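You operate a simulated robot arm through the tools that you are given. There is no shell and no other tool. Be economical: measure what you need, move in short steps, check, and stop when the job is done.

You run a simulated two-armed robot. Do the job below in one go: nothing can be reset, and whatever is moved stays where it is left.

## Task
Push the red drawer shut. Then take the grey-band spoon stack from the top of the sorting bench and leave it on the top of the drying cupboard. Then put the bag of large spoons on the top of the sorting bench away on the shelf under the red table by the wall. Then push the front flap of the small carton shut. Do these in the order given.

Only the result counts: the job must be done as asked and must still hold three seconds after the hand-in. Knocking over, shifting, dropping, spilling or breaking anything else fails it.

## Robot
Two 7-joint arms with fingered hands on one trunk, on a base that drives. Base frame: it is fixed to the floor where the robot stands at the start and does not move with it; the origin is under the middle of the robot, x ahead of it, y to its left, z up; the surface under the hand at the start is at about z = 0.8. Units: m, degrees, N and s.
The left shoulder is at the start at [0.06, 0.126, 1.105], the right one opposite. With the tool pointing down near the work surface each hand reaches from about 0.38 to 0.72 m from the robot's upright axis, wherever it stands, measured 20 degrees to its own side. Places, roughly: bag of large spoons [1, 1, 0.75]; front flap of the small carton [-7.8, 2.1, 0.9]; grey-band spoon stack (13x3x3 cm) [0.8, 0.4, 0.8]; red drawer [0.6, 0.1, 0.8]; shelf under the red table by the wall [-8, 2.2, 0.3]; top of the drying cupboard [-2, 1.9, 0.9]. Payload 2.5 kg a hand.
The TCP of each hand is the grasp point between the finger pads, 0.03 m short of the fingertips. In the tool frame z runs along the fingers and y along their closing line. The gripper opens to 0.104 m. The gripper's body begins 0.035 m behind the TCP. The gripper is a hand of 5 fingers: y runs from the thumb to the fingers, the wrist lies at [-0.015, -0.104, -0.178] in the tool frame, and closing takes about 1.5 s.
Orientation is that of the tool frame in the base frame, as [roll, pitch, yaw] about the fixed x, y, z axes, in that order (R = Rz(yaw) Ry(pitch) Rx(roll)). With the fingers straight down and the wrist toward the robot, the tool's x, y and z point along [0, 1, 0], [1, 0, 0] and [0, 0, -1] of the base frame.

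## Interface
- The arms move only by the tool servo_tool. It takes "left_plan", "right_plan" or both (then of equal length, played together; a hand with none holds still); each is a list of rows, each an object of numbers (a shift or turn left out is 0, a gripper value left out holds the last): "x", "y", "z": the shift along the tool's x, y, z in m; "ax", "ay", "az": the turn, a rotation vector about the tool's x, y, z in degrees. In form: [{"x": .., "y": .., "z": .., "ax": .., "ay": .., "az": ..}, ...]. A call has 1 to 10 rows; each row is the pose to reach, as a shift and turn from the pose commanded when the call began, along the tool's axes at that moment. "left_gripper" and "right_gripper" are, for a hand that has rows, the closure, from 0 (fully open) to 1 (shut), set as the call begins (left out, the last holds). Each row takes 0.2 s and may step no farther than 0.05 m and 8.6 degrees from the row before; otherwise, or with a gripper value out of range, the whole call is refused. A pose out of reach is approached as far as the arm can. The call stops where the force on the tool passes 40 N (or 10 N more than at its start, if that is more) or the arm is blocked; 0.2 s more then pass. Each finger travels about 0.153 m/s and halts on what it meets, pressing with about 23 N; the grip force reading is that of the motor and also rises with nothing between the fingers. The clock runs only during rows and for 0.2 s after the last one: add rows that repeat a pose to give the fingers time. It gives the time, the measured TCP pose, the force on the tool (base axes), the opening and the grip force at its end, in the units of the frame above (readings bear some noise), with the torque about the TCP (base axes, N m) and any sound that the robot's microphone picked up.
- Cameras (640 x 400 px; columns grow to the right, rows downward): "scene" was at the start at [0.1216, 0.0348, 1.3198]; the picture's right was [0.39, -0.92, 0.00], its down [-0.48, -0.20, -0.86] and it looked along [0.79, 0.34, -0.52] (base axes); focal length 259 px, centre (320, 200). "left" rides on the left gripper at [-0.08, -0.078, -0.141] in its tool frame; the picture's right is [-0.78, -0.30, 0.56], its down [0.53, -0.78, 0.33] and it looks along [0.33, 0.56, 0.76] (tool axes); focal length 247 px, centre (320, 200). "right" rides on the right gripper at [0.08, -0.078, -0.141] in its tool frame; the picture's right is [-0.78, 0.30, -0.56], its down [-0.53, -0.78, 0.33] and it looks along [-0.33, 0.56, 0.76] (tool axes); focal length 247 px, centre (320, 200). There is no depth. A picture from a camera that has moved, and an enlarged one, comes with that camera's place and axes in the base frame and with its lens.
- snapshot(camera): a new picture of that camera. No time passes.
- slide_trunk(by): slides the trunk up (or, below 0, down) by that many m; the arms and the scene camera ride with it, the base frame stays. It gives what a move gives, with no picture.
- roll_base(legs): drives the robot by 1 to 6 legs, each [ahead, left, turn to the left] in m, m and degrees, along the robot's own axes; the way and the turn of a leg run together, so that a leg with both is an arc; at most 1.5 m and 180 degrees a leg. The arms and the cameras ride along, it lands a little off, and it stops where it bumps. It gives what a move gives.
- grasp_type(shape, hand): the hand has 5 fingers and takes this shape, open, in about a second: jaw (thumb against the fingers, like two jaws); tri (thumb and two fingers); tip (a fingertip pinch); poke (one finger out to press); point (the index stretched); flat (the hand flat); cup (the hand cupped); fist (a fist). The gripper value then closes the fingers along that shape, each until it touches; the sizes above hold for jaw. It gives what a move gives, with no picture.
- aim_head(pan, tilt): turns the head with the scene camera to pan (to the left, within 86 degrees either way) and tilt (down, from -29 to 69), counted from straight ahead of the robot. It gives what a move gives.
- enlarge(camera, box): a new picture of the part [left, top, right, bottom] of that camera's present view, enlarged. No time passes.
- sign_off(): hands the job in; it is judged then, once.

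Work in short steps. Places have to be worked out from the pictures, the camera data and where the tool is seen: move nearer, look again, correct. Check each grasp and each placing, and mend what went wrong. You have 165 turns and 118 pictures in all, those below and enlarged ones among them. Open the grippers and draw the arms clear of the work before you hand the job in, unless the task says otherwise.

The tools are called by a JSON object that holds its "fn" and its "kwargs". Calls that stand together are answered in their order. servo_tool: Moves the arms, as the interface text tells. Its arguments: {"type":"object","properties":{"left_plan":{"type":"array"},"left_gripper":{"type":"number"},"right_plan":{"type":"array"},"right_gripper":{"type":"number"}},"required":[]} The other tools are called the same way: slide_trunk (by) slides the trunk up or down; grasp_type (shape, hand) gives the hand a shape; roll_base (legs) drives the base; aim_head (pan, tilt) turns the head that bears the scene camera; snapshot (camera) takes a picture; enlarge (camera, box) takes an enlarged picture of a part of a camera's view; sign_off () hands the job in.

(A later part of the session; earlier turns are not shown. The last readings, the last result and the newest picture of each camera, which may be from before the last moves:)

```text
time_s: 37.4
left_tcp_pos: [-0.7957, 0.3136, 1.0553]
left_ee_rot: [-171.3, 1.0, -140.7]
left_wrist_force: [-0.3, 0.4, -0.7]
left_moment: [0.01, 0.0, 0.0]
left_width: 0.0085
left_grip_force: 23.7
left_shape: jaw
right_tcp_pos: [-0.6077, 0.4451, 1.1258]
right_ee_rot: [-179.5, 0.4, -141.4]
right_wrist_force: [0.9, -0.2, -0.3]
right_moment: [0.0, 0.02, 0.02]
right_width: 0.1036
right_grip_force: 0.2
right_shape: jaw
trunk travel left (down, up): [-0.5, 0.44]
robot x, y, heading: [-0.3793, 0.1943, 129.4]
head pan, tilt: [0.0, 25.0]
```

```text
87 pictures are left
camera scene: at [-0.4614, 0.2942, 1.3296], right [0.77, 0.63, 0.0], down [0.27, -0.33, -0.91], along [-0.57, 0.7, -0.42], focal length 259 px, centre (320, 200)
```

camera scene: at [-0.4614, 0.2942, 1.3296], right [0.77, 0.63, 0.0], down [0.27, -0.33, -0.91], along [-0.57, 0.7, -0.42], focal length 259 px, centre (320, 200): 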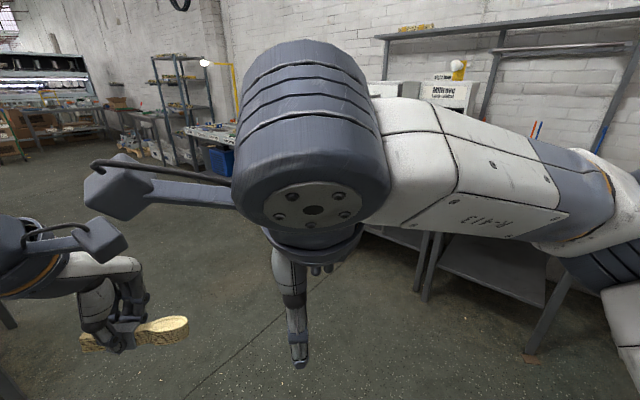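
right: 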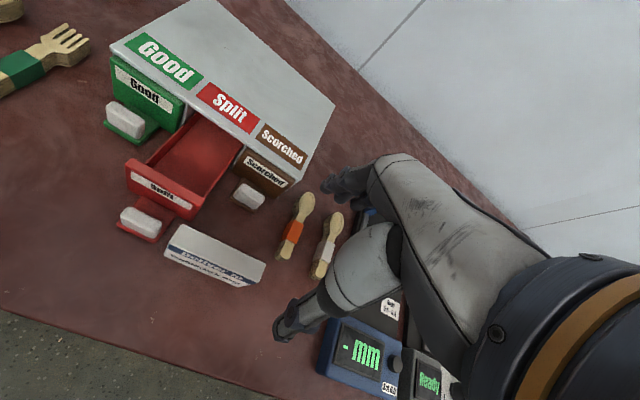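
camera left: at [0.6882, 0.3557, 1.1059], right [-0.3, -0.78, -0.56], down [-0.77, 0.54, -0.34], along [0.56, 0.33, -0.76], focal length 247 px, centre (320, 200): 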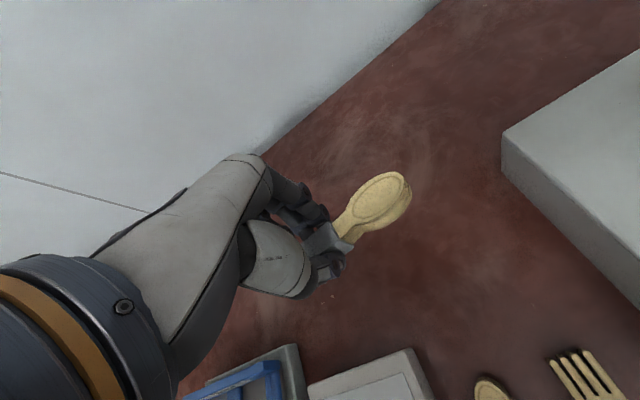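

The right forearm blocks the view. I'll move the right hand down and to the right, then look toward the cupboard.

{"fn": "servo_tool", "kwargs": {"right_plan": [{"x": -0.03, "z": 0.03}, {"x": -0.06, "z": 0.06}, {"x": -0.09, "z": 0.09}, {"x": -0.12, "z": 0.12}, {"x": -0.15, "z": 0.15}, {"x": -0.18, "z": 0.18}, {"x": -0.2, "z": 0.21}, {"x": -0.2, "z": 0.25}]}}

{"fn": "snapshot", "kwargs": {"camera": "scene"}}

```text
time_s: 39.1
left_tcp_pos: [-0.7945, 0.3138, 1.0545]
left_ee_rot: [-171.3, 1.0, -140.6]
left_wrist_force: [-0.3, -0.6, 0.0]
left_moment: [-0.01, 0.02, 0.0]
left_width: 0.0084
left_grip_force: 23.2
left_shape: jaw
right_tcp_pos: [-0.459, 0.5874, 0.8707]
right_ee_rot: [-179.4, 0.4, -141.2]
right_wrist_force: [0.3, 0.2, 0.2]
right_moment: [-0.03, -0.02, -0.02]
right_width: 0.1039
right_grip_force: 0.0
right_shape: jaw
right hand out of reach, approached as far as the arm can: row 5, 6, 7, 8
trunk travel left (down, up): [-0.5, 0.44]
robot x, y, heading: [-0.3811, 0.1915, 129.3]
head pan, tilt: [0.0, 25.0]
```

```text
86 pictures are left
camera scene: at [-0.4613, 0.2943, 1.3297], right [0.78, 0.63, 0.0], down [0.27, -0.33, -0.91], along [-0.57, 0.7, -0.42], focal length 259 px, centre (320, 200)
```

scene: 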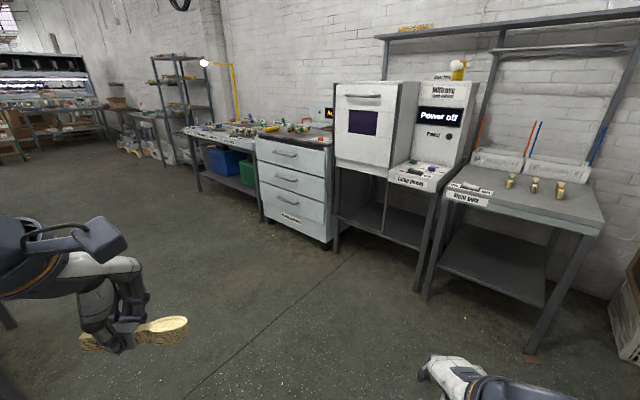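

The expected place projects onto the white cabinet at about (297, 134). I'll zoom in to identify it.

{"fn": "enlarge", "kwargs": {"camera": "scene", "box": [170, 60, 480, 255]}}

{"fn": "enlarge", "kwargs": {"camera": "scene", "box": [240, 100, 350, 170]}}

```text
2.05 times, centred on (325, 158) of scene
camera zoom: at [-0.4613, 0.2943, 1.3297], right [0.78, 0.63, 0.0], down [0.27, -0.33, -0.91], along [-0.57, 0.7, -0.42], focal length 531 px, centre (310, 287)
```

zoom: 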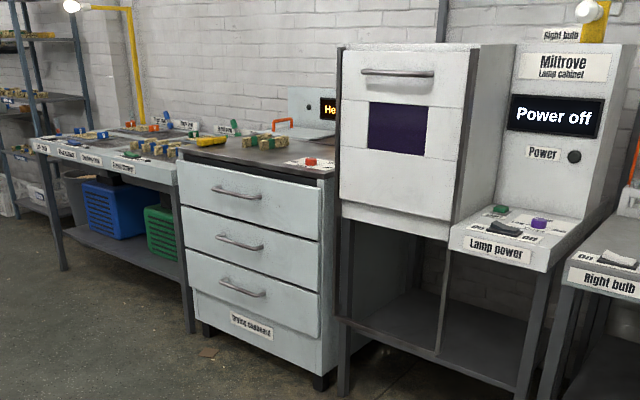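

```text
5.71 times, centred on (295, 135) of scene
camera zoom: at [-0.4613, 0.2943, 1.3297], right [0.78, 0.63, 0.0], down [0.27, -0.33, -0.91], along [-0.57, 0.7, -0.42], focal length 1478 px, centre (463, 571)
```

zoom: 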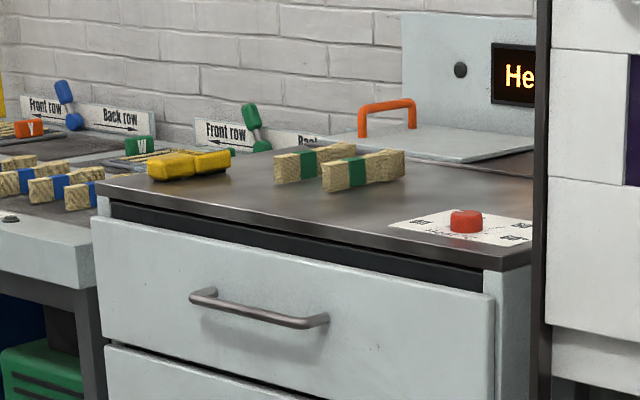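

It's the three-drawer "Drying cupboard": front edge y≈1.75, x from about -2.43 to -1.59, with green stacks, a sponge and a panel on top. I'll drive across the clear floor and face it.

{"fn": "roll_base", "kwargs": {"legs": [[0, 0, 18], [1.4, 0, 0], [0.25, 0, 0], [0, 0, -57.5]]}}

{"fn": "aim_head", "kwargs": {"pan": 10, "tilt": 35}}

{"fn": "snapshot", "kwargs": {"camera": "scene"}}

```text
time_s: 51.2
left_tcp_pos: [-2.0203, 1.4496, 1.0548]
left_ee_rot: [-171.3, 1.0, 179.9]
left_wrist_force: [0.8, -1.1, 0.1]
left_moment: [0.0, 0.03, 0.0]
left_width: 0.0087
left_grip_force: 22.9
left_shape: jaw
right_tcp_pos: [-1.5882, 1.4478, 0.8707]
right_ee_rot: [-179.5, 0.4, 179.3]
right_wrist_force: [0.4, -1.1, 0.6]
right_moment: [-0.01, 0.03, 0.0]
right_width: 0.1038
right_grip_force: 0.1
right_shape: jaw
trunk travel left (down, up): [-0.5, 0.44]
robot x, y, heading: [-1.7732, 1.0933, 90.0]
head pan, tilt: [0.0, 25.0]
```

```text
time_s: 51.9
left_tcp_pos: [-2.0217, 1.4501, 1.0562]
left_ee_rot: [-171.3, 1.0, 180.0]
left_wrist_force: [0.1, -0.2, -0.5]
left_moment: [-0.04, 0.03, 0.0]
left_width: 0.0085
left_grip_force: 22.8
left_shape: jaw
right_tcp_pos: [-1.5876, 1.4484, 0.8714]
right_ee_rot: [-179.5, 0.4, 179.3]
right_wrist_force: [0.4, -0.1, 0.2]
right_moment: [0.04, -0.02, -0.03]
right_width: 0.1041
right_grip_force: 0.0
right_shape: jaw
trunk travel left (down, up): [-0.5, 0.44]
robot x, y, heading: [-1.7701, 1.0917, 89.8]
head pan, tilt: [10.0, 35.0]
```

```text
83 pictures are left
camera scene: at [-1.7895, 1.217, 1.3139], right [0.99, 0.17, 0.0], down [0.1, -0.56, -0.82], along [-0.14, 0.81, -0.57], focal length 259 px, centre (320, 200)
```

scene: 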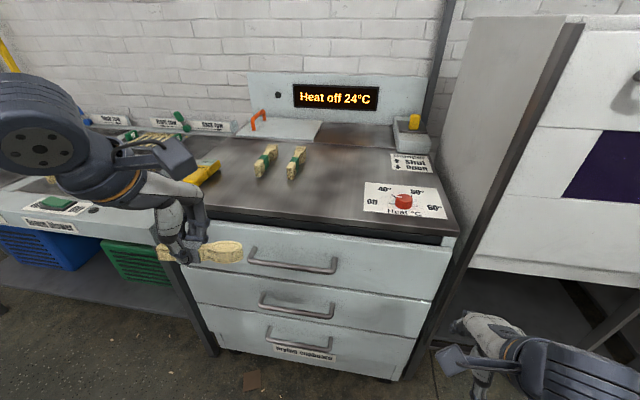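

The top is at z≈0.9, with free space around (-1.97, 1.80) in front of the green stacks and left of the heat knob. I'll level the left hand, lift the right hand a little inward, and roll 0.14 m closer.

{"fn": "servo_tool", "kwargs": {"left_plan": [{"ax": -4.4}, {"ax": -8.7}, {"ax": -8.7}, {"ax": -8.7}], "right_plan": [{"x": 0.02, "z": -0.035}, {"x": 0.04, "z": -0.07}, {"x": 0.06, "z": -0.1}, {"x": 0.08, "z": -0.14}]}}

{"fn": "roll_base", "kwargs": {"legs": [[0.14, 0, 0]]}}

{"fn": "snapshot", "kwargs": {"camera": "scene"}}

```text
time_s: 52.9
left_tcp_pos: [-2.0203, 1.4493, 1.0552]
left_ee_rot: [180.0, 1.1, -180.0]
left_wrist_force: [0.6, 0.5, -0.3]
left_moment: [-0.01, 0.03, -0.03]
left_width: 0.0086
left_grip_force: 22.7
left_shape: jaw
right_tcp_pos: [-1.6679, 1.4507, 1.0094]
right_ee_rot: [-179.3, 0.6, 179.3]
right_wrist_force: [-0.6, -0.7, 0.3]
right_moment: [0.02, 0.01, -0.02]
right_width: 0.1037
right_grip_force: 0.1
right_shape: jaw
right hand out of reach, approached as far as the arm can: row 1, 2
trunk travel left (down, up): [-0.5, 0.44]
robot x, y, heading: [-1.7734, 1.0915, 89.9]
head pan, tilt: [10.0, 35.0]
```

```text
time_s: 54.2
left_tcp_pos: [-2.0199, 1.5899, 1.0541]
left_ee_rot: [180.0, 1.0, -180.0]
left_wrist_force: [-0.3, 0.3, -0.9]
left_moment: [0.0, 0.0, -0.01]
left_width: 0.0086
left_grip_force: 22.8
left_shape: jaw
right_tcp_pos: [-1.6678, 1.5916, 1.0081]
right_ee_rot: [-179.3, 0.4, 179.4]
right_wrist_force: [-0.7, -0.2, 0.3]
right_moment: [-0.02, 0.04, -0.01]
right_width: 0.1037
right_grip_force: 0.0
right_shape: jaw
trunk travel left (down, up): [-0.5, 0.44]
robot x, y, heading: [-1.7698, 1.2291, 90.1]
head pan, tilt: [10.0, 35.0]
```

```text
82 pictures are left
camera scene: at [-1.7893, 1.3576, 1.3138], right [0.99, 0.17, 0.0], down [0.1, -0.57, -0.82], along [-0.14, 0.81, -0.57], focal length 259 px, centre (320, 200)
```

scene: 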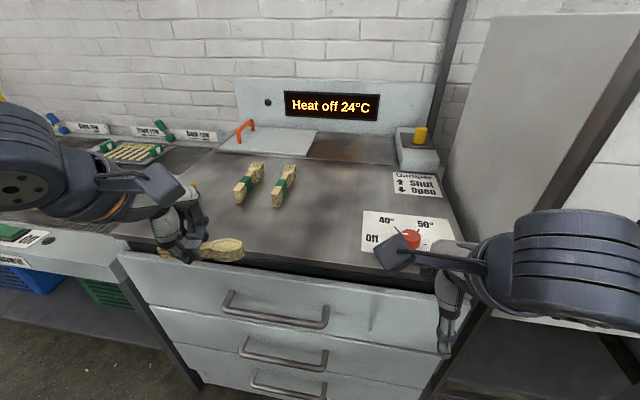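

Height 0.9 is confirmed by two views. I'll move the stack over (-1.985, 1.80) and lower it to just above the surface.

{"fn": "servo_tool", "kwargs": {"left_plan": [{"y": 0.04, "x": -0.01}, {"y": 0.08, "x": -0.02}, {"y": 0.12, "x": -0.03}, {"y": 0.16, "x": -0.035}, {"y": 0.205, "x": -0.035}, {"y": 0.21, "x": -0.035, "z": 0.04}, {"y": 0.21, "x": -0.035, "z": 0.08}, {"y": 0.21, "x": -0.035, "z": 0.105}]}}

{"fn": "snapshot", "kwargs": {"camera": "left"}}

{"fn": "snapshot", "kwargs": {"camera": "scene"}}

```text
time_s: 56.0
left_tcp_pos: [-1.9836, 1.7994, 0.954]
left_ee_rot: [179.8, 1.0, -179.9]
left_wrist_force: [-1.1, 0.1, 6.4]
left_moment: [0.02, 0.02, -0.01]
left_width: 0.009
left_grip_force: 22.4
left_shape: jaw
right_tcp_pos: [-1.6673, 1.5899, 1.0102]
right_ee_rot: [-179.4, 0.3, 179.4]
right_wrist_force: [0.6, -0.2, -0.2]
right_moment: [0.0, 0.02, 0.01]
right_width: 0.1039
right_grip_force: 0.1
right_shape: jaw
trunk travel left (down, up): [-0.5, 0.44]
robot x, y, heading: [-1.7729, 1.2263, 90.0]
head pan, tilt: [10.0, 35.0]
```

```text
81 pictures are left
camera left: at [-1.9057, 1.7216, 1.0949], right [0.79, -0.29, -0.54], down [-0.53, -0.78, -0.35], along [-0.32, 0.56, -0.76], focal length 247 px, centre (320, 200)
```

left: 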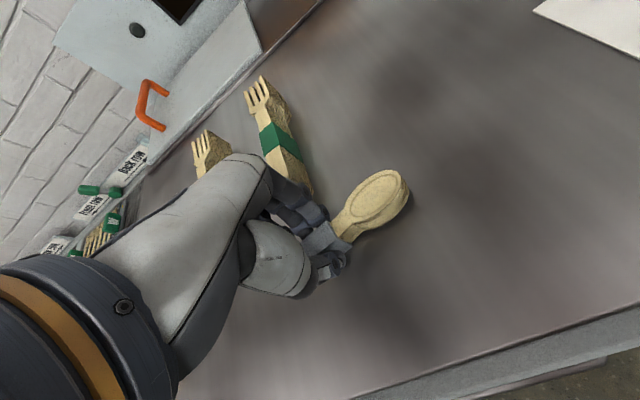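

```text
80 pictures are left
camera scene: at [-1.7892, 1.3561, 1.3142], right [0.99, 0.17, 0.0], down [0.1, -0.56, -0.82], along [-0.14, 0.81, -0.57], focal length 259 px, centre (320, 200)
```

scene: 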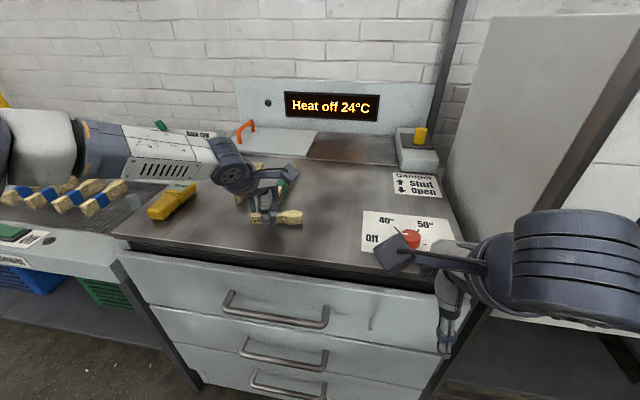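

It is already touching (6 N at TCP 0.954). The green fork stack's end is only about 6 cm ahead of the fingers, so I'll lift slightly, shift 3.5 cm toward the front edge and set it down there.

{"fn": "servo_tool", "kwargs": {"left_plan": [{"z": -0.015}, {"z": -0.015, "y": -0.02}, {"z": -0.015, "y": -0.035}, {"z": -0.005, "y": -0.035}, {"z": -0.001, "y": -0.035}]}}

{"fn": "snapshot", "kwargs": {"camera": "left"}}

```text
time_s: 57.2
left_tcp_pos: [-1.9829, 1.7655, 0.9533]
left_ee_rot: [179.8, 1.0, -180.0]
left_wrist_force: [-0.5, -0.8, 4.8]
left_moment: [0.01, 0.02, 0.01]
left_width: 0.0087
left_grip_force: 23.2
left_shape: jaw
right_tcp_pos: [-1.668, 1.5913, 1.0099]
right_ee_rot: [-179.5, 0.4, 179.4]
right_wrist_force: [-0.3, 0.1, -0.9]
right_moment: [-0.02, 0.01, 0.01]
right_width: 0.1037
right_grip_force: 0.1
right_shape: jaw
trunk travel left (down, up): [-0.5, 0.44]
robot x, y, heading: [-1.7719, 1.2335, 90.1]
head pan, tilt: [10.0, 35.0]
```

```text
79 pictures are left
camera left: at [-1.9058, 1.6868, 1.0952], right [0.79, -0.29, -0.54], down [-0.53, -0.78, -0.34], along [-0.32, 0.56, -0.77], focal length 247 px, centre (320, 200)
```

left: 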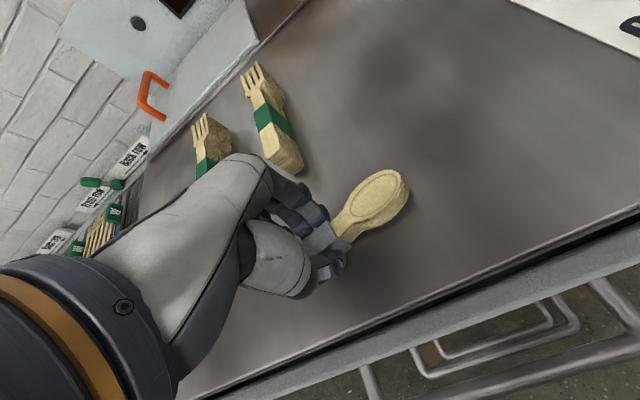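

It now touches with clear space all around. I'll open the fingers partly to release.

{"fn": "servo_tool", "kwargs": {"left_plan": [{"z": 0}, {"z": 0}, {"z": 0}, {"z": 0}, {"z": 0}], "left_gripper": 0.5}}

{"fn": "snapshot", "kwargs": {"camera": "left"}}

```text
time_s: 58.4
left_tcp_pos: [-1.9832, 1.7643, 0.951]
left_ee_rot: [-180.0, 1.0, 179.9]
left_wrist_force: [0.5, 0.1, 0.1]
left_moment: [-0.02, 0.04, 0.0]
left_width: 0.0513
left_grip_force: 0.0
left_shape: jaw
right_tcp_pos: [-1.6676, 1.5913, 1.0096]
right_ee_rot: [-179.4, 0.4, 179.4]
right_wrist_force: [0.8, 0.2, 0.9]
right_moment: [-0.01, 0.04, 0.04]
right_width: 0.1039
right_grip_force: 0.0
right_shape: jaw
trunk travel left (down, up): [-0.5, 0.44]
robot x, y, heading: [-1.7699, 1.2312, 89.9]
head pan, tilt: [10.0, 35.0]
```

```text
78 pictures are left
camera left: at [-1.9058, 1.687, 1.0941], right [0.79, -0.3, -0.54], down [-0.53, -0.78, -0.34], along [-0.32, 0.56, -0.77], focal length 247 px, centre (320, 200)
```

left: 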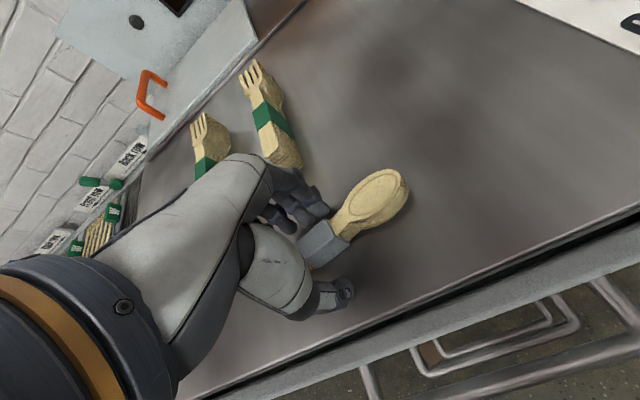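

It is released and resting flat. I'll lift straight up.

{"fn": "servo_tool", "kwargs": {"left_plan": [{"z": 0}, {"z": -0.01}, {"z": -0.03}, {"z": -0.06}, {"z": -0.1}, {"z": -0.13}, {"z": -0.15, "y": -0.04}, {"z": -0.15, "y": -0.08}], "left_gripper": 0.4}}

{"fn": "snapshot", "kwargs": {"camera": "scene"}}

```text
time_s: 60.2
left_tcp_pos: [-1.9858, 1.6827, 1.1013]
left_ee_rot: [-180.0, 1.0, -179.9]
left_wrist_force: [-0.3, 0.5, 0.2]
left_moment: [0.04, -0.01, 0.0]
left_width: 0.0623
left_grip_force: 0.1
left_shape: jaw
right_tcp_pos: [-1.6676, 1.5908, 1.0093]
right_ee_rot: [-179.4, 0.4, 179.4]
right_wrist_force: [0.0, -0.4, 0.3]
right_moment: [-0.02, -0.01, 0.01]
right_width: 0.1037
right_grip_force: 0.1
right_shape: jaw
trunk travel left (down, up): [-0.5, 0.44]
robot x, y, heading: [-1.7732, 1.2322, 89.7]
head pan, tilt: [10.0, 35.0]
```

```text
77 pictures are left
camera scene: at [-1.7894, 1.3566, 1.3139], right [0.99, 0.17, 0.0], down [0.1, -0.56, -0.82], along [-0.14, 0.81, -0.57], focal length 259 px, centre (320, 200)
```

scene: 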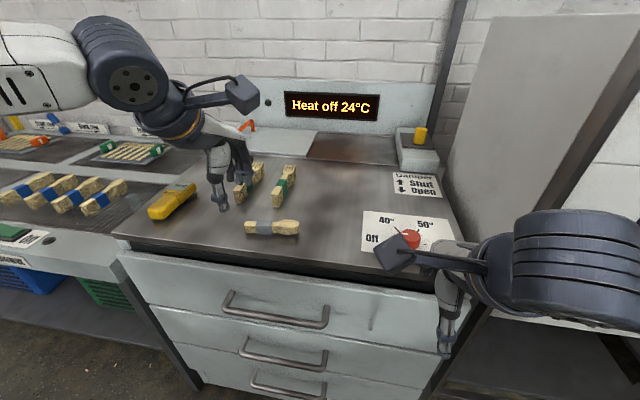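

The grey-band stack now lies flat on the drying cupboard with everything else undisturbed. Next is the bag, so I'll back off, turn, and drive back to the bench's left part at y≈0.75.

{"fn": "roll_base", "kwargs": {"legs": [[-0.3, 0, 0], [0, 0, -97], [1.45, 0, 0], [0, 0, 7]]}}

{"fn": "aim_head", "kwargs": {"pan": 15, "tilt": 25}}

{"fn": "snapshot", "kwargs": {"camera": "scene"}}

```text
time_s: 73.7
left_tcp_pos: [0.1172, 0.947, 1.1019]
left_ee_rot: [-179.9, 0.9, 89.5]
left_wrist_force: [1.0, 0.1, 0.7]
left_moment: [0.0, -0.01, -0.05]
left_width: 0.0621
left_grip_force: 0.1
left_shape: jaw
right_tcp_pos: [0.0224, 0.6303, 1.0095]
right_ee_rot: [-179.4, 0.3, 88.8]
right_wrist_force: [-1.2, 0.8, 0.5]
right_moment: [-0.02, 0.03, 0.0]
right_width: 0.1039
right_grip_force: 0.0
right_shape: jaw
trunk travel left (down, up): [-0.5, 0.44]
robot x, y, heading: [-0.3372, 0.7393, -0.7]
head pan, tilt: [10.0, 35.0]
```

```text
time_s: 74.5
left_tcp_pos: [0.1186, 0.9471, 1.1011]
left_ee_rot: [-179.9, 1.0, 89.5]
left_wrist_force: [-0.2, -0.4, -0.2]
left_moment: [0.01, -0.02, -0.02]
left_width: 0.0622
left_grip_force: 0.1
left_shape: jaw
right_tcp_pos: [0.0217, 0.6288, 1.0095]
right_ee_rot: [-179.4, 0.4, 88.8]
right_wrist_force: [0.1, 0.4, 0.8]
right_moment: [-0.01, -0.01, 0.01]
right_width: 0.1039
right_grip_force: 0.2
right_shape: jaw
trunk travel left (down, up): [-0.5, 0.44]
robot x, y, heading: [-0.3358, 0.7386, -0.8]
head pan, tilt: [15.0, 25.0]
```

```text
76 pictures are left
camera scene: at [-0.2087, 0.7603, 1.3296], right [0.25, -0.97, 0.0], down [-0.41, -0.1, -0.91], along [0.88, 0.22, -0.42], focal length 259 px, centre (320, 200)
```

scene: 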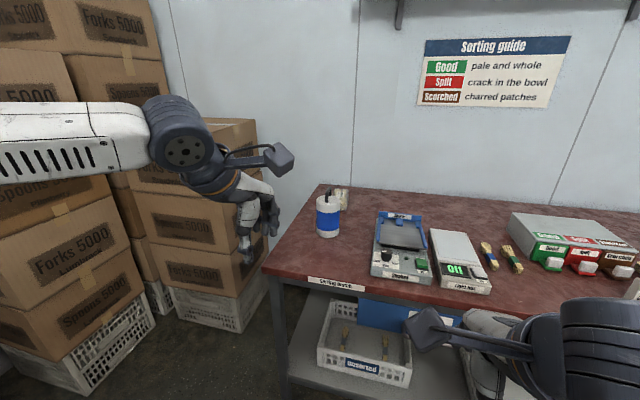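

The bag is behind the thermos at about (0.875, 0.93), and the thermos is at about (0.60, 0.93). I'll bring the left hand inward and up so it passes beside the thermos, raise the right hand, then roll forward.

{"fn": "servo_tool", "kwargs": {"left_plan": [{"x": -0.03, "z": -0.02}, {"x": -0.06, "z": -0.04}, {"x": -0.09, "z": -0.06}, {"x": -0.12, "z": -0.08}, {"x": -0.14, "z": -0.09}], "right_plan": [{"x": -0.03, "z": -0.02}, {"x": -0.06, "z": -0.04}, {"x": -0.09, "z": -0.06}, {"x": -0.12, "z": -0.08}, {"x": -0.13, "z": -0.1}]}}

{"fn": "roll_base", "kwargs": {"legs": [[0.5, 0, 0.7]]}}

{"fn": "aim_head", "kwargs": {"pan": 20, "tilt": 40}}

{"fn": "snapshot", "kwargs": {"camera": "scene"}}

{"fn": "snapshot", "kwargs": {"camera": "left"}}

```text
time_s: 75.7
left_tcp_pos: [0.1167, 0.8212, 1.188]
left_ee_rot: [-179.9, 0.8, 89.3]
left_wrist_force: [0.3, -0.5, -0.2]
left_moment: [0.0, 0.0, 0.01]
left_width: 0.0623
left_grip_force: 0.1
left_shape: jaw
left hand out of reach, approached as far as the arm can: row 5
right_tcp_pos: [0.0197, 0.5001, 1.1096]
right_ee_rot: [-179.5, 0.4, 88.7]
right_wrist_force: [0.2, -0.6, -0.2]
right_moment: [-0.01, -0.01, -0.01]
right_width: 0.1041
right_grip_force: 0.0
right_shape: jaw
trunk travel left (down, up): [-0.5, 0.44]
robot x, y, heading: [-0.3345, 0.7392, -0.8]
head pan, tilt: [15.0, 25.0]
```

```text
time_s: 78.6
left_tcp_pos: [0.6145, 0.8237, 1.1885]
left_ee_rot: [-179.9, 0.8, 90.0]
left_wrist_force: [0.7, -0.4, -0.1]
left_moment: [-0.02, -0.01, 0.01]
left_width: 0.0619
left_grip_force: 0.1
left_shape: jaw
right_tcp_pos: [0.521, 0.5013, 1.1097]
right_ee_rot: [-179.4, 0.5, 89.6]
right_wrist_force: [0.4, -1.1, 0.2]
right_moment: [0.02, 0.04, 0.01]
right_width: 0.1039
right_grip_force: 0.0
right_shape: jaw
trunk travel left (down, up): [-0.5, 0.44]
robot x, y, heading: [0.1593, 0.7348, -0.1]
head pan, tilt: [15.0, 25.0]
```

```text
time_s: 79.4
left_tcp_pos: [0.6148, 0.823, 1.1869]
left_ee_rot: [180.0, 0.8, 90.1]
left_wrist_force: [-0.3, -0.4, 0.3]
left_moment: [-0.03, -0.02, 0.0]
left_width: 0.0624
left_grip_force: 0.1
left_shape: jaw
right_tcp_pos: [0.5217, 0.5018, 1.1098]
right_ee_rot: [-179.4, 0.4, 89.5]
right_wrist_force: [0.1, -0.2, 0.3]
right_moment: [-0.03, 0.01, 0.01]
right_width: 0.1041
right_grip_force: 0.1
right_shape: jaw
trunk travel left (down, up): [-0.5, 0.44]
robot x, y, heading: [0.1642, 0.7363, -0.1]
head pan, tilt: [20.0, 40.0]
```

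```text
75 pictures are left
camera scene: at [0.2803, 0.7644, 1.3064], right [0.34, -0.94, 0.0], down [-0.6, -0.22, -0.77], along [0.72, 0.26, -0.64], focal length 259 px, centre (320, 200)
```

scene: 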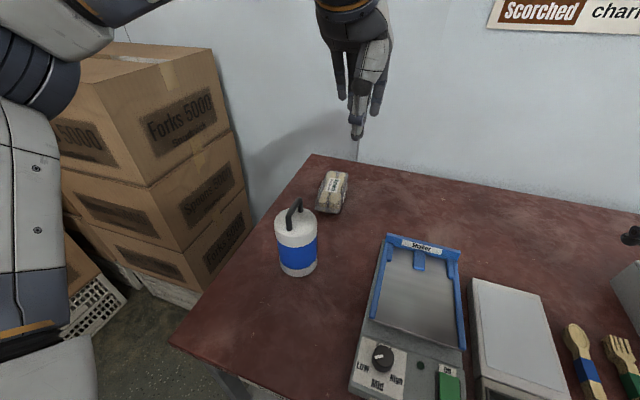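

```text
74 pictures are left
camera left: at [0.5368, 0.7458, 1.33], right [-0.3, -0.78, -0.55], down [-0.78, 0.53, -0.34], along [0.56, 0.32, -0.77], focal length 247 px, centre (320, 200)
```

left: 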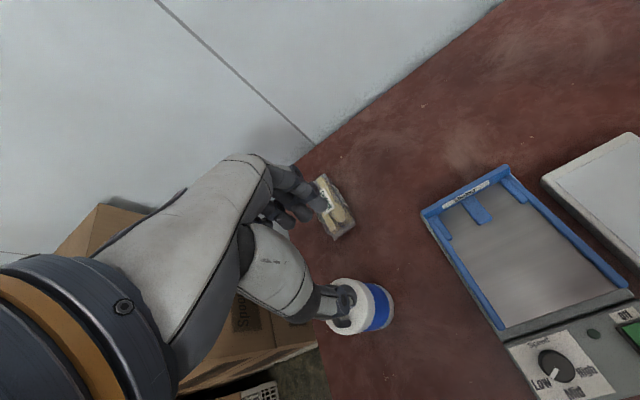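

The bag lies lengthwise along x, about 0.15 × 0.075 m, so a sideways grip across y is needed, with fingers tilted forward to extend reach. I'll zoom to verify while turning the right hand by -85° about its axis.

{"fn": "enlarge", "kwargs": {"camera": "scene", "box": [250, 150, 410, 290]}}

{"fn": "servo_tool", "kwargs": {"right_plan": [{"az": -8.5}, {"az": -17}, {"az": -25.5}, {"az": -34}, {"az": -42.5}, {"az": -51}, {"az": -59.5}, {"az": -68}, {"az": -76.5}, {"az": -85}]}}

```text
2.86 times, centred on (330, 220) of scene
camera zoom: at [0.2803, 0.7644, 1.3064], right [0.34, -0.94, 0.0], down [-0.6, -0.22, -0.77], along [0.72, 0.26, -0.64], focal length 739 px, centre (291, 143)
```

zoom: 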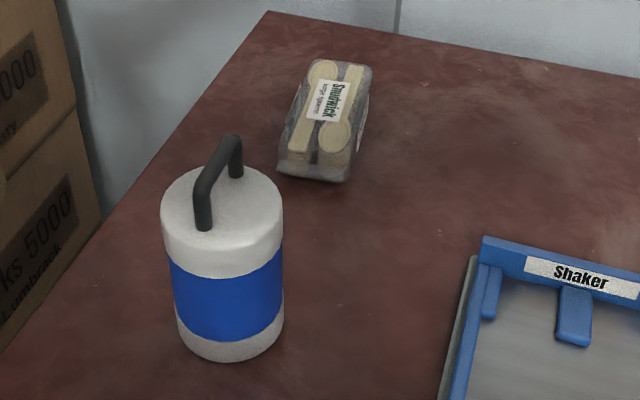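

```text
time_s: 81.6
left_tcp_pos: [0.614, 0.8231, 1.1884]
left_ee_rot: [-180.0, 0.8, 90.0]
left_wrist_force: [0.2, -0.1, -0.9]
left_moment: [-0.02, -0.01, -0.01]
left_width: 0.0623
left_grip_force: 0.0
left_shape: jaw
right_tcp_pos: [0.4203, 0.5967, 1.1273]
right_ee_rot: [-179.5, -0.7, 174.6]
right_wrist_force: [0.0, -0.4, -0.2]
right_moment: [0.01, -0.02, 0.02]
right_width: 0.104
right_grip_force: 0.1
right_shape: jaw
right hand out of reach, approached as far as the arm can: row 6, 7, 8, 9, 10
trunk travel left (down, up): [-0.5, 0.44]
robot x, y, heading: [0.1641, 0.7368, 0.1]
head pan, tilt: [20.0, 40.0]
```

The bag measures about 0.077 m wide, x 0.81–0.95, centre (0.88, 0.942), with its axis at +9°. I'll now pitch the right hand forward, moving it ahead, to see whether the arm can take this pose.

{"fn": "servo_tool", "kwargs": {"right_plan": [{"ay": -8, "x": -0.02}, {"ay": -16, "x": -0.04}, {"ay": -24, "x": -0.07}, {"ay": -32, "x": -0.1}, {"ay": -40, "x": -0.13}, {"ay": -45, "x": -0.16}]}}

{"fn": "snapshot", "kwargs": {"camera": "scene"}}

```text
time_s: 83.0
left_tcp_pos: [0.6146, 0.8237, 1.1869]
left_ee_rot: [-180.0, 0.7, 90.0]
left_wrist_force: [0.9, 0.2, -1.1]
left_moment: [-0.05, -0.01, 0.0]
left_width: 0.0621
left_grip_force: 0.1
left_shape: jaw
right_tcp_pos: [0.4174, 0.6334, 1.1462]
right_ee_rot: [-179.4, 41.2, 174.6]
right_wrist_force: [0.5, -0.4, 0.0]
right_moment: [0.03, -0.01, 0.01]
right_width: 0.1041
right_grip_force: 0.1
right_shape: jaw
right hand out of reach, approached as far as the arm can: row 1, 2, 3, 4, 5, 6
trunk travel left (down, up): [-0.5, 0.44]
robot x, y, heading: [0.1653, 0.7367, 0.1]
head pan, tilt: [20.0, 40.0]
```

```text
72 pictures are left
camera scene: at [0.2805, 0.7644, 1.3063], right [0.34, -0.94, 0.0], down [-0.6, -0.22, -0.77], along [0.72, 0.26, -0.64], focal length 259 px, centre (320, 200)
```

scene: 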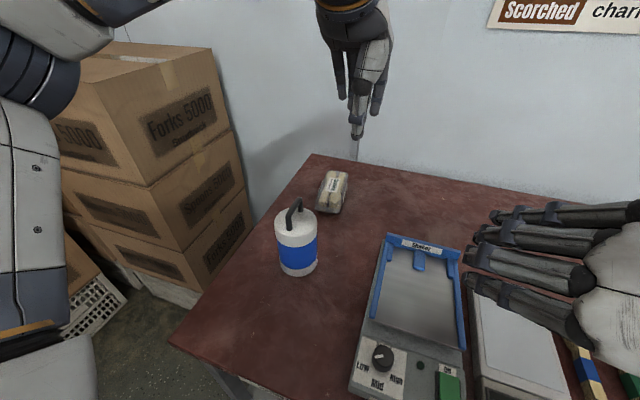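

The right arm can't reach out in that turned pose. The mirrored pose is natural for the left arm (palm inward, wrist to the right), so I'll test it high above the bench.

{"fn": "servo_tool", "kwargs": {"left_plan": [{"az": -8.5}, {"az": -17}, {"az": -25.5}, {"az": -34}, {"az": -42.5}, {"az": -51}, {"az": -59.5}, {"az": -68}, {"az": -76.5}, {"az": -85}]}}

{"fn": "servo_tool", "kwargs": {"left_plan": [{"ay": -8}, {"ay": -16}, {"ay": -24}, {"ay": -32}, {"ay": -40}, {"ay": -45}]}}

{"fn": "snapshot", "kwargs": {"camera": "scene"}}

```text
time_s: 85.2
left_tcp_pos: [0.5527, 0.9502, 1.1193]
left_ee_rot: [-178.8, 0.5, 174.9]
left_wrist_force: [-1.0, -0.6, -0.5]
left_moment: [0.02, 0.0, 0.01]
left_width: 0.0622
left_grip_force: 0.0
left_shape: jaw
left hand out of reach, approached as far as the arm can: row 1, 2, 3, 4, 5, 6, 7, 8, 9, 10
right_tcp_pos: [0.4175, 0.6332, 1.1462]
right_ee_rot: [-179.5, 41.1, 174.6]
right_wrist_force: [0.2, 0.2, 0.5]
right_moment: [0.0, -0.03, -0.01]
right_width: 0.1037
right_grip_force: 0.0
right_shape: jaw
trunk travel left (down, up): [-0.5, 0.44]
robot x, y, heading: [0.1651, 0.7369, -0.1]
head pan, tilt: [20.0, 40.0]
```

```text
time_s: 86.8
left_tcp_pos: [0.554, 0.9549, 1.0876]
left_ee_rot: [-177.2, 38.2, 176.6]
left_wrist_force: [0.1, -0.4, -0.3]
left_moment: [0.0, 0.0, -0.04]
left_width: 0.0622
left_grip_force: 0.0
left_shape: jaw
left hand out of reach, approached as far as the arm can: row 6
right_tcp_pos: [0.4167, 0.6334, 1.1456]
right_ee_rot: [-179.6, 41.0, 174.6]
right_wrist_force: [-0.8, -0.2, -0.2]
right_moment: [0.02, 0.03, -0.03]
right_width: 0.104
right_grip_force: 0.0
right_shape: jaw
trunk travel left (down, up): [-0.5, 0.44]
robot x, y, heading: [0.1616, 0.733, 0.2]
head pan, tilt: [20.0, 40.0]
stopped in row 6 (left hand): the arm was blocked; the commanded pose is now the measured one
```

```text
71 pictures are left
camera scene: at [0.2804, 0.7643, 1.3063], right [0.34, -0.94, 0.0], down [-0.6, -0.22, -0.77], along [0.72, 0.26, -0.64], focal length 259 px, centre (320, 200)
```

scene: 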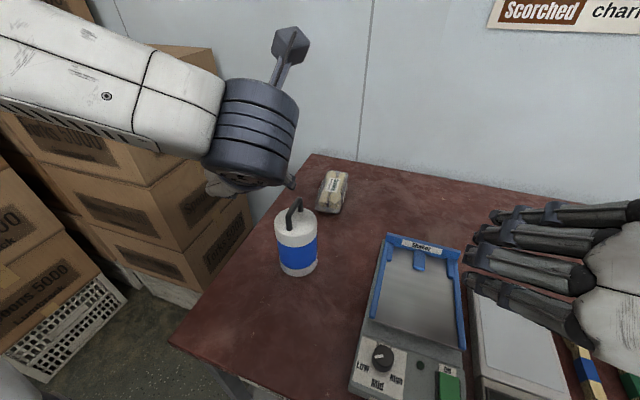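

Close in, the turned pose is cramped, so I should test it further out. First I'll unpitch both hands to vertical and lift the left clear of the thermos.

{"fn": "servo_tool", "kwargs": {"right_plan": [{"ay": 8}, {"ay": 16}, {"ay": 24}, {"ay": 32}, {"ay": 41}, {"ay": 41}], "left_plan": [{"ay": 6, "z": -0.02}, {"ay": 12, "z": -0.04}, {"ay": 19, "z": -0.05}, {"ay": 26, "z": -0.05}, {"ay": 32, "z": -0.05}, {"ay": 38, "z": -0.05}]}}

{"fn": "servo_tool", "kwargs": {"right_plan": [{"x": -0.04, "y": -0.01}, {"x": -0.08, "y": -0.02}, {"x": -0.12, "y": -0.03}, {"x": -0.16, "y": -0.04}, {"x": -0.2, "y": -0.05}, {"x": -0.24, "y": -0.06}, {"x": -0.28, "y": -0.07}, {"x": -0.32, "y": -0.08}]}}

{"fn": "snapshot", "kwargs": {"camera": "scene"}}

```text
refused: row 5 steps farther than a row can; nothing moved
```

```text
time_s: 87.9
left_tcp_pos: [0.5531, 0.9557, 1.0873]
left_ee_rot: [-177.1, 38.1, 176.6]
left_wrist_force: [-1.0, 0.1, 0.2]
left_moment: [-0.03, -0.01, -0.01]
left_width: 0.0621
left_grip_force: 0.0
left_shape: jaw
right_tcp_pos: [0.417, 0.6438, 1.1947]
right_ee_rot: [-178.3, 40.9, 174.8]
right_wrist_force: [1.5, -6.1, -3.3]
right_moment: [0.68, -0.2, 0.48]
right_width: 0.1038
right_grip_force: 0.1
right_shape: jaw
right hand out of reach, approached as far as the arm can: row 1, 2, 3, 4, 5
trunk travel left (down, up): [-0.5, 0.44]
robot x, y, heading: [0.1597, 0.7322, 0.1]
head pan, tilt: [20.0, 40.0]
stopped in row 5 (right hand): the force on the tool passed its limit at 71 N (the readings are from after the stop); the commanded pose is now the measured one
```

```text
70 pictures are left
camera scene: at [0.2803, 0.7652, 1.3068], right [0.35, -0.94, 0.0], down [-0.6, -0.22, -0.77], along [0.72, 0.27, -0.64], focal length 259 px, centre (320, 200)
```

scene: 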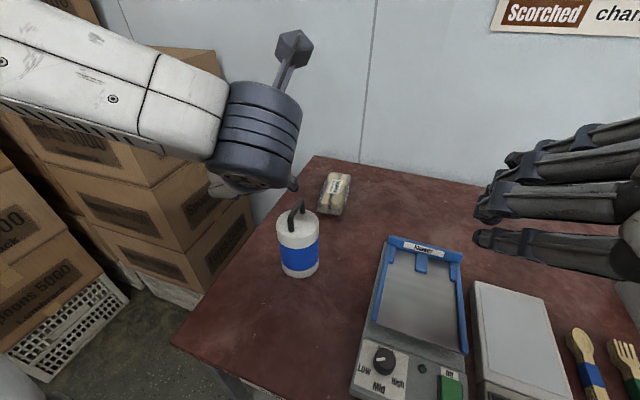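

The right hand bumped the robot itself; nothing else moved. I'll undo the pitch with valid steps, moving the right hand outward.

{"fn": "servo_tool", "kwargs": {"right_plan": [{"ay": 7}, {"ay": 14}, {"ay": 21}, {"ay": 28}, {"ay": 35}, {"ay": 41}, {"ay": 41}], "left_plan": [{"ay": 6, "z": -0.02}, {"ay": 12, "z": -0.04}, {"ay": 18, "z": -0.05}, {"ay": 24, "z": -0.05}, {"ay": 30, "z": -0.05}, {"ay": 36, "z": -0.05}, {"ay": 38, "z": -0.05}]}}

{"fn": "snapshot", "kwargs": {"camera": "scene"}}

```text
time_s: 89.5
left_tcp_pos: [0.5231, 0.9599, 1.1284]
left_ee_rot: [-177.7, 0.2, 175.0]
left_wrist_force: [-0.1, 0.2, 0.2]
left_moment: [-0.02, 0.0, 0.01]
left_width: 0.0622
left_grip_force: 0.1
left_shape: jaw
right_tcp_pos: [0.4177, 0.6445, 1.1946]
right_ee_rot: [-178.8, -0.3, 173.7]
right_wrist_force: [0.4, 0.5, 0.5]
right_moment: [0.02, -0.03, 0.03]
right_width: 0.104
right_grip_force: 0.1
right_shape: jaw
trunk travel left (down, up): [-0.5, 0.44]
robot x, y, heading: [0.1583, 0.7355, -0.2]
head pan, tilt: [20.0, 40.0]
```

```text
69 pictures are left
camera scene: at [0.2803, 0.7644, 1.3063], right [0.34, -0.94, 0.0], down [-0.6, -0.22, -0.77], along [0.72, 0.26, -0.64], focal length 259 px, centre (320, 200)
```

scene: 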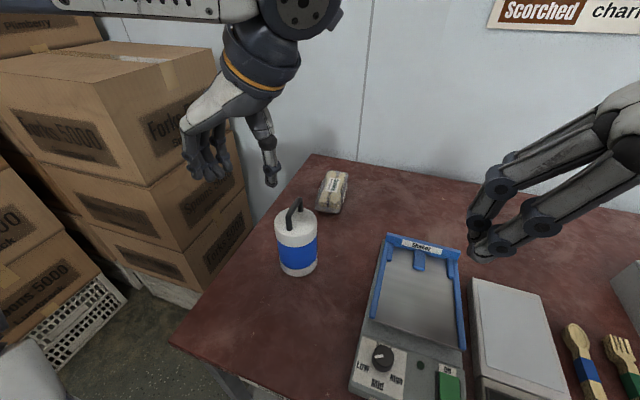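

Now I'll test reach: extend the right hand (fingers down, closing across y) forward over the free space above the light box.

{"fn": "servo_tool", "kwargs": {"right_plan": [{"x": -0.03, "y": -0.03, "z": 0.015}, {"x": -0.06, "y": -0.06, "z": 0.03}, {"x": -0.1, "y": -0.08, "z": 0.05}, {"x": -0.14, "y": -0.09, "z": 0.06}, {"x": -0.18, "y": -0.1, "z": 0.07}, {"x": -0.22, "y": -0.1, "z": 0.08}, {"x": -0.26, "y": -0.1, "z": 0.09}, {"x": -0.3, "y": -0.1, "z": 0.1}]}}

```text
time_s: 91.3
left_tcp_pos: [0.5237, 0.9597, 1.1275]
left_ee_rot: [-177.8, 0.2, 175.0]
left_wrist_force: [-0.4, 0.0, -1.1]
left_moment: [-0.01, 0.0, -0.01]
left_width: 0.0622
left_grip_force: 0.0
left_shape: jaw
right_tcp_pos: [0.4552, 0.6413, 1.1337]
right_ee_rot: [-178.9, -0.2, 173.5]
right_wrist_force: [-0.1, 0.3, -0.6]
right_moment: [-0.01, 0.0, 0.0]
right_width: 0.1041
right_grip_force: 0.0
right_shape: jaw
right hand out of reach, approached as far as the arm can: row 1, 2, 3, 4, 5, 6, 7, 8
trunk travel left (down, up): [-0.5, 0.44]
robot x, y, heading: [0.1615, 0.7339, 0.2]
head pan, tilt: [20.0, 40.0]
```

That is not reachable for the right. I'll test the same extension with the left hand, which is already in the mirrored natural pose, staying above z 1.1.

{"fn": "servo_tool", "kwargs": {"left_plan": [{"x": -0.04}, {"x": -0.08}, {"x": -0.12}, {"x": -0.16}, {"x": -0.2}, {"x": -0.24}, {"x": -0.28}, {"x": -0.32}]}}

{"fn": "snapshot", "kwargs": {"camera": "scene"}}

```text
time_s: 93.1
left_tcp_pos: [0.6779, 1.0196, 1.0814]
left_ee_rot: [-177.8, 0.3, 174.9]
left_wrist_force: [-0.1, 0.2, 0.3]
left_moment: [0.03, 0.04, -0.02]
left_width: 0.062
left_grip_force: 0.0
left_shape: jaw
left hand out of reach, approached as far as the arm can: row 2, 3, 4, 5, 6, 7, 8
right_tcp_pos: [0.4551, 0.641, 1.1345]
right_ee_rot: [-178.8, -0.1, 173.5]
right_wrist_force: [-0.6, -0.3, 0.6]
right_moment: [0.02, -0.02, 0.0]
right_width: 0.1039
right_grip_force: 0.0
right_shape: jaw
trunk travel left (down, up): [-0.5, 0.44]
robot x, y, heading: [0.1585, 0.7404, -0.1]
head pan, tilt: [20.0, 40.0]
```

```text
68 pictures are left
camera scene: at [0.2801, 0.7643, 1.3063], right [0.34, -0.94, 0.0], down [-0.6, -0.22, -0.77], along [0.72, 0.26, -0.64], focal length 259 px, centre (320, 200)
```

scene: 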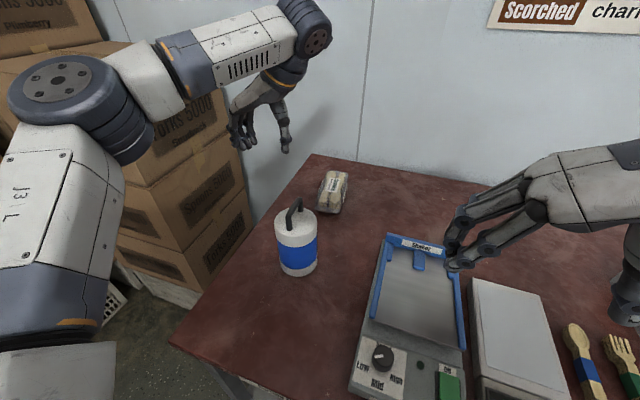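

The left arm gets further in this pose (0.52 m ahead), and reach seems to grow with a lower shoulder. I'll back off the bench into free space, lower the trunk, and test reach at bag height there.

{"fn": "roll_base", "kwargs": {"legs": [[-0.6, 0, 0]]}}

{"fn": "slide_trunk", "kwargs": {"by": -0.25}}

{"fn": "servo_tool", "kwargs": {"left_plan": [{"x": -0.04, "y": -0.02}, {"x": -0.08, "y": -0.04}, {"x": -0.12, "y": -0.06}, {"x": -0.16, "y": -0.08}, {"x": -0.18, "y": -0.09}, {"x": -0.18, "y": -0.09}]}}

```text
time_s: 96.4
left_tcp_pos: [0.0851, 1.02, 1.082]
left_ee_rot: [-177.8, 0.3, 175.2]
left_wrist_force: [0.0, 0.4, 0.3]
left_moment: [-0.01, 0.04, 0.02]
left_width: 0.0625
left_grip_force: 0.1
left_shape: jaw
right_tcp_pos: [-0.1364, 0.642, 1.134]
right_ee_rot: [-178.8, -0.2, 173.8]
right_wrist_force: [-0.3, -0.3, 0.9]
right_moment: [0.02, 0.01, 0.02]
right_width: 0.1037
right_grip_force: 0.1
right_shape: jaw
trunk travel left (down, up): [-0.5, 0.44]
robot x, y, heading: [-0.4302, 0.7345, 0.3]
head pan, tilt: [20.0, 40.0]
```

```text
time_s: 99.0
left_tcp_pos: [0.0852, 1.0209, 0.8318]
left_ee_rot: [-177.8, 0.2, 175.1]
left_wrist_force: [0.6, 0.3, -0.6]
left_moment: [0.03, 0.01, 0.01]
left_width: 0.0622
left_grip_force: 0.2
left_shape: jaw
right_tcp_pos: [-0.1357, 0.6419, 0.8838]
right_ee_rot: [-178.8, -0.2, 173.8]
right_wrist_force: [0.0, -0.5, 0.2]
right_moment: [0.01, 0.02, 0.02]
right_width: 0.1039
right_grip_force: 0.1
right_shape: jaw
trunk travel left (down, up): [-0.25, 0.69]
robot x, y, heading: [-0.4329, 0.7333, 0.4]
head pan, tilt: [20.0, 40.0]
```

```text
time_s: 100.4
left_tcp_pos: [0.0909, 1.0165, 0.8096]
left_ee_rot: [-177.8, 0.3, 175.3]
left_wrist_force: [-0.5, -0.1, 0.0]
left_moment: [0.01, 0.0, 0.02]
left_width: 0.0621
left_grip_force: 0.1
left_shape: jaw
left hand out of reach, approached as far as the arm can: row 1, 2, 3, 4, 5, 6
right_tcp_pos: [-0.1362, 0.6402, 0.8841]
right_ee_rot: [-178.8, -0.2, 173.8]
right_wrist_force: [-0.8, -0.4, -0.5]
right_moment: [-0.02, 0.0, -0.01]
right_width: 0.1042
right_grip_force: 0.0
right_shape: jaw
trunk travel left (down, up): [-0.25, 0.69]
robot x, y, heading: [-0.4278, 0.7337, 0.3]
head pan, tilt: [20.0, 40.0]
```

At tool-y across, 0.52 m ahead is the limit. I'll rotate back to default and test the reach there with the lowered trunk.

{"fn": "servo_tool", "kwargs": {"left_plan": [{"az": 8.5}, {"az": 17}, {"az": 25.5}, {"az": 34}, {"az": 42.5}, {"az": 51}, {"az": 59.5}, {"az": 68}, {"az": 76.5}, {"az": 85}]}}

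{"fn": "servo_tool", "kwargs": {"left_plan": [{"y": 0.04, "x": -0.01}, {"y": 0.08, "x": -0.02}, {"y": 0.12, "x": -0.03}, {"y": 0.16, "x": -0.04}, {"y": 0.2, "x": -0.05}, {"y": 0.24, "x": -0.05}]}}

```text
time_s: 102.6
left_tcp_pos: [0.0892, 1.0155, 0.8066]
left_ee_rot: [179.9, 2.3, 90.1]
left_wrist_force: [0.2, 0.6, -0.3]
left_moment: [-0.02, 0.01, 0.02]
left_width: 0.0622
left_grip_force: 0.1
left_shape: jaw
right_tcp_pos: [-0.1352, 0.6411, 0.8825]
right_ee_rot: [-178.9, -0.2, 173.8]
right_wrist_force: [0.0, -0.6, 0.6]
right_moment: [0.05, -0.02, -0.02]
right_width: 0.1039
right_grip_force: 0.1
right_shape: jaw
trunk travel left (down, up): [-0.25, 0.69]
robot x, y, heading: [-0.4286, 0.7299, 0.4]
head pan, tilt: [20.0, 40.0]
```

```text
time_s: 104.0
left_tcp_pos: [0.2058, 0.9851, 0.8031]
left_ee_rot: [-180.0, 2.2, 90.1]
left_wrist_force: [-0.2, -0.4, 0.2]
left_moment: [-0.01, -0.04, 0.0]
left_width: 0.0622
left_grip_force: 0.1
left_shape: jaw
left hand out of reach, approached as far as the arm can: row 3, 4, 5, 6
right_tcp_pos: [-0.1358, 0.6413, 0.883]
right_ee_rot: [-178.8, -0.2, 173.7]
right_wrist_force: [0.7, -0.6, 0.0]
right_moment: [0.0, 0.01, 0.0]
right_width: 0.1038
right_grip_force: 0.0
right_shape: jaw
trunk travel left (down, up): [-0.25, 0.69]
robot x, y, heading: [-0.4302, 0.7347, 0.6]
head pan, tilt: [20.0, 40.0]
```

Default orientation now reaches 0.64 m ahead. I'll test turning the other way (wrist to the left), the sense that keeps the forearm clear of the thermos.

{"fn": "servo_tool", "kwargs": {"left_plan": [{"az": 8, "x": -0.02, "y": -0.01}, {"az": 16, "x": -0.04, "y": -0.02}, {"az": 24, "x": -0.06, "y": -0.04}, {"az": 32, "x": -0.08, "y": -0.06}, {"az": 40, "x": -0.1, "y": -0.07}, {"az": 48, "x": -0.12, "y": -0.08}, {"az": 56, "x": -0.14, "y": -0.09}, {"az": 64, "x": -0.16, "y": -0.1}, {"az": 72, "x": -0.17, "y": -0.1}, {"az": 80, "x": -0.17, "y": -0.1}]}}

{"fn": "servo_tool", "kwargs": {"left_plan": [{"ay": 8, "x": 0.02}, {"ay": 16, "x": 0.04}, {"ay": 24, "x": 0.06}, {"ay": 32, "x": 0.08}, {"ay": 35, "x": 0.1}, {"ay": 35, "x": 0.1}]}}

{"fn": "snapshot", "kwargs": {"camera": "scene"}}

```text
time_s: 106.2
left_tcp_pos: [0.0831, 0.824, 0.8051]
left_ee_rot: [177.7, 0.1, 10.1]
left_wrist_force: [-0.6, 0.3, 0.3]
left_moment: [-0.03, 0.01, -0.02]
left_width: 0.062
left_grip_force: 0.0
left_shape: jaw
left hand out of reach, approached as far as the arm can: row 9, 10
right_tcp_pos: [-0.1357, 0.6414, 0.8834]
right_ee_rot: [-178.8, -0.2, 173.8]
right_wrist_force: [0.7, -0.8, 0.0]
right_moment: [0.01, 0.04, 0.01]
right_width: 0.1039
right_grip_force: 0.1
right_shape: jaw
trunk travel left (down, up): [-0.25, 0.69]
robot x, y, heading: [-0.4337, 0.7305, 0.1]
head pan, tilt: [20.0, 40.0]
```

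```text
time_s: 107.6
left_tcp_pos: [0.1812, 0.8435, 0.804]
left_ee_rot: [177.4, -34.8, 11.7]
left_wrist_force: [0.6, 0.1, -0.4]
left_moment: [0.02, 0.02, -0.02]
left_width: 0.0622
left_grip_force: 0.1
left_shape: jaw
right_tcp_pos: [-0.1353, 0.6424, 0.8831]
right_ee_rot: [-178.9, -0.2, 173.8]
right_wrist_force: [0.5, 0.0, 0.1]
right_moment: [0.0, 0.02, 0.03]
right_width: 0.1039
right_grip_force: 0.1
right_shape: jaw
trunk travel left (down, up): [-0.25, 0.69]
robot x, y, heading: [-0.4302, 0.7303, 0.2]
head pan, tilt: [20.0, 40.0]
```

```text
67 pictures are left
camera scene: at [-0.311, 0.7633, 1.0563], right [0.35, -0.94, 0.0], down [-0.6, -0.22, -0.77], along [0.72, 0.27, -0.64], focal length 259 px, centre (320, 200)
```

scene: 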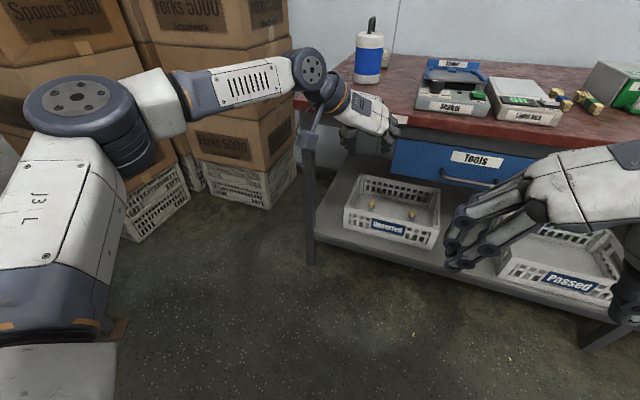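

This works: the left hand is across the bag direction (7°), pitched 35° and reaching 0.61 m ahead without limits. I'll raise the trunk 0.13 for bench clearance, lower the hand equally, and test 6 cm further forward.

{"fn": "slide_trunk", "kwargs": {"by": 0.13}}

{"fn": "servo_tool", "kwargs": {"left_plan": [{"x": -0.017, "z": 0.025}, {"x": -0.034, "z": 0.05}, {"x": -0.05, "z": 0.075}, {"x": -0.06, "z": 0.09}, {"x": -0.043, "z": 0.1}, {"x": -0.027, "z": 0.112}, {"x": -0.011, "z": 0.124}]}}

```text
time_s: 109.2
left_tcp_pos: [0.1805, 0.8431, 0.9338]
left_ee_rot: [177.4, -34.7, 11.8]
left_wrist_force: [0.1, 0.2, 0.5]
left_moment: [-0.04, -0.03, 0.03]
left_width: 0.0621
left_grip_force: 0.0
left_shape: jaw
right_tcp_pos: [-0.135, 0.641, 1.0127]
right_ee_rot: [-178.8, -0.2, 173.8]
right_wrist_force: [0.8, 0.1, -0.6]
right_moment: [-0.05, 0.01, -0.02]
right_width: 0.104
right_grip_force: 0.0
right_shape: jaw
trunk travel left (down, up): [-0.38, 0.56]
robot x, y, heading: [-0.4322, 0.7337, 0.5]
head pan, tilt: [20.0, 40.0]
```

```text
time_s: 110.8
left_tcp_pos: [0.1873, 0.8695, 0.8431]
left_ee_rot: [177.3, -34.7, 11.8]
left_wrist_force: [-0.3, 0.3, -1.1]
left_moment: [-0.01, 0.03, -0.03]
left_width: 0.0621
left_grip_force: 0.0
left_shape: jaw
left hand out of reach, approached as far as the arm can: row 3, 4, 5, 6, 7
right_tcp_pos: [-0.1348, 0.6402, 1.0131]
right_ee_rot: [-178.8, -0.2, 173.8]
right_wrist_force: [-0.5, -0.3, 0.3]
right_moment: [0.05, 0.01, 0.01]
right_width: 0.1037
right_grip_force: 0.0
right_shape: jaw
trunk travel left (down, up): [-0.38, 0.56]
robot x, y, heading: [-0.4297, 0.7314, 0.3]
head pan, tilt: [20.0, 40.0]
```

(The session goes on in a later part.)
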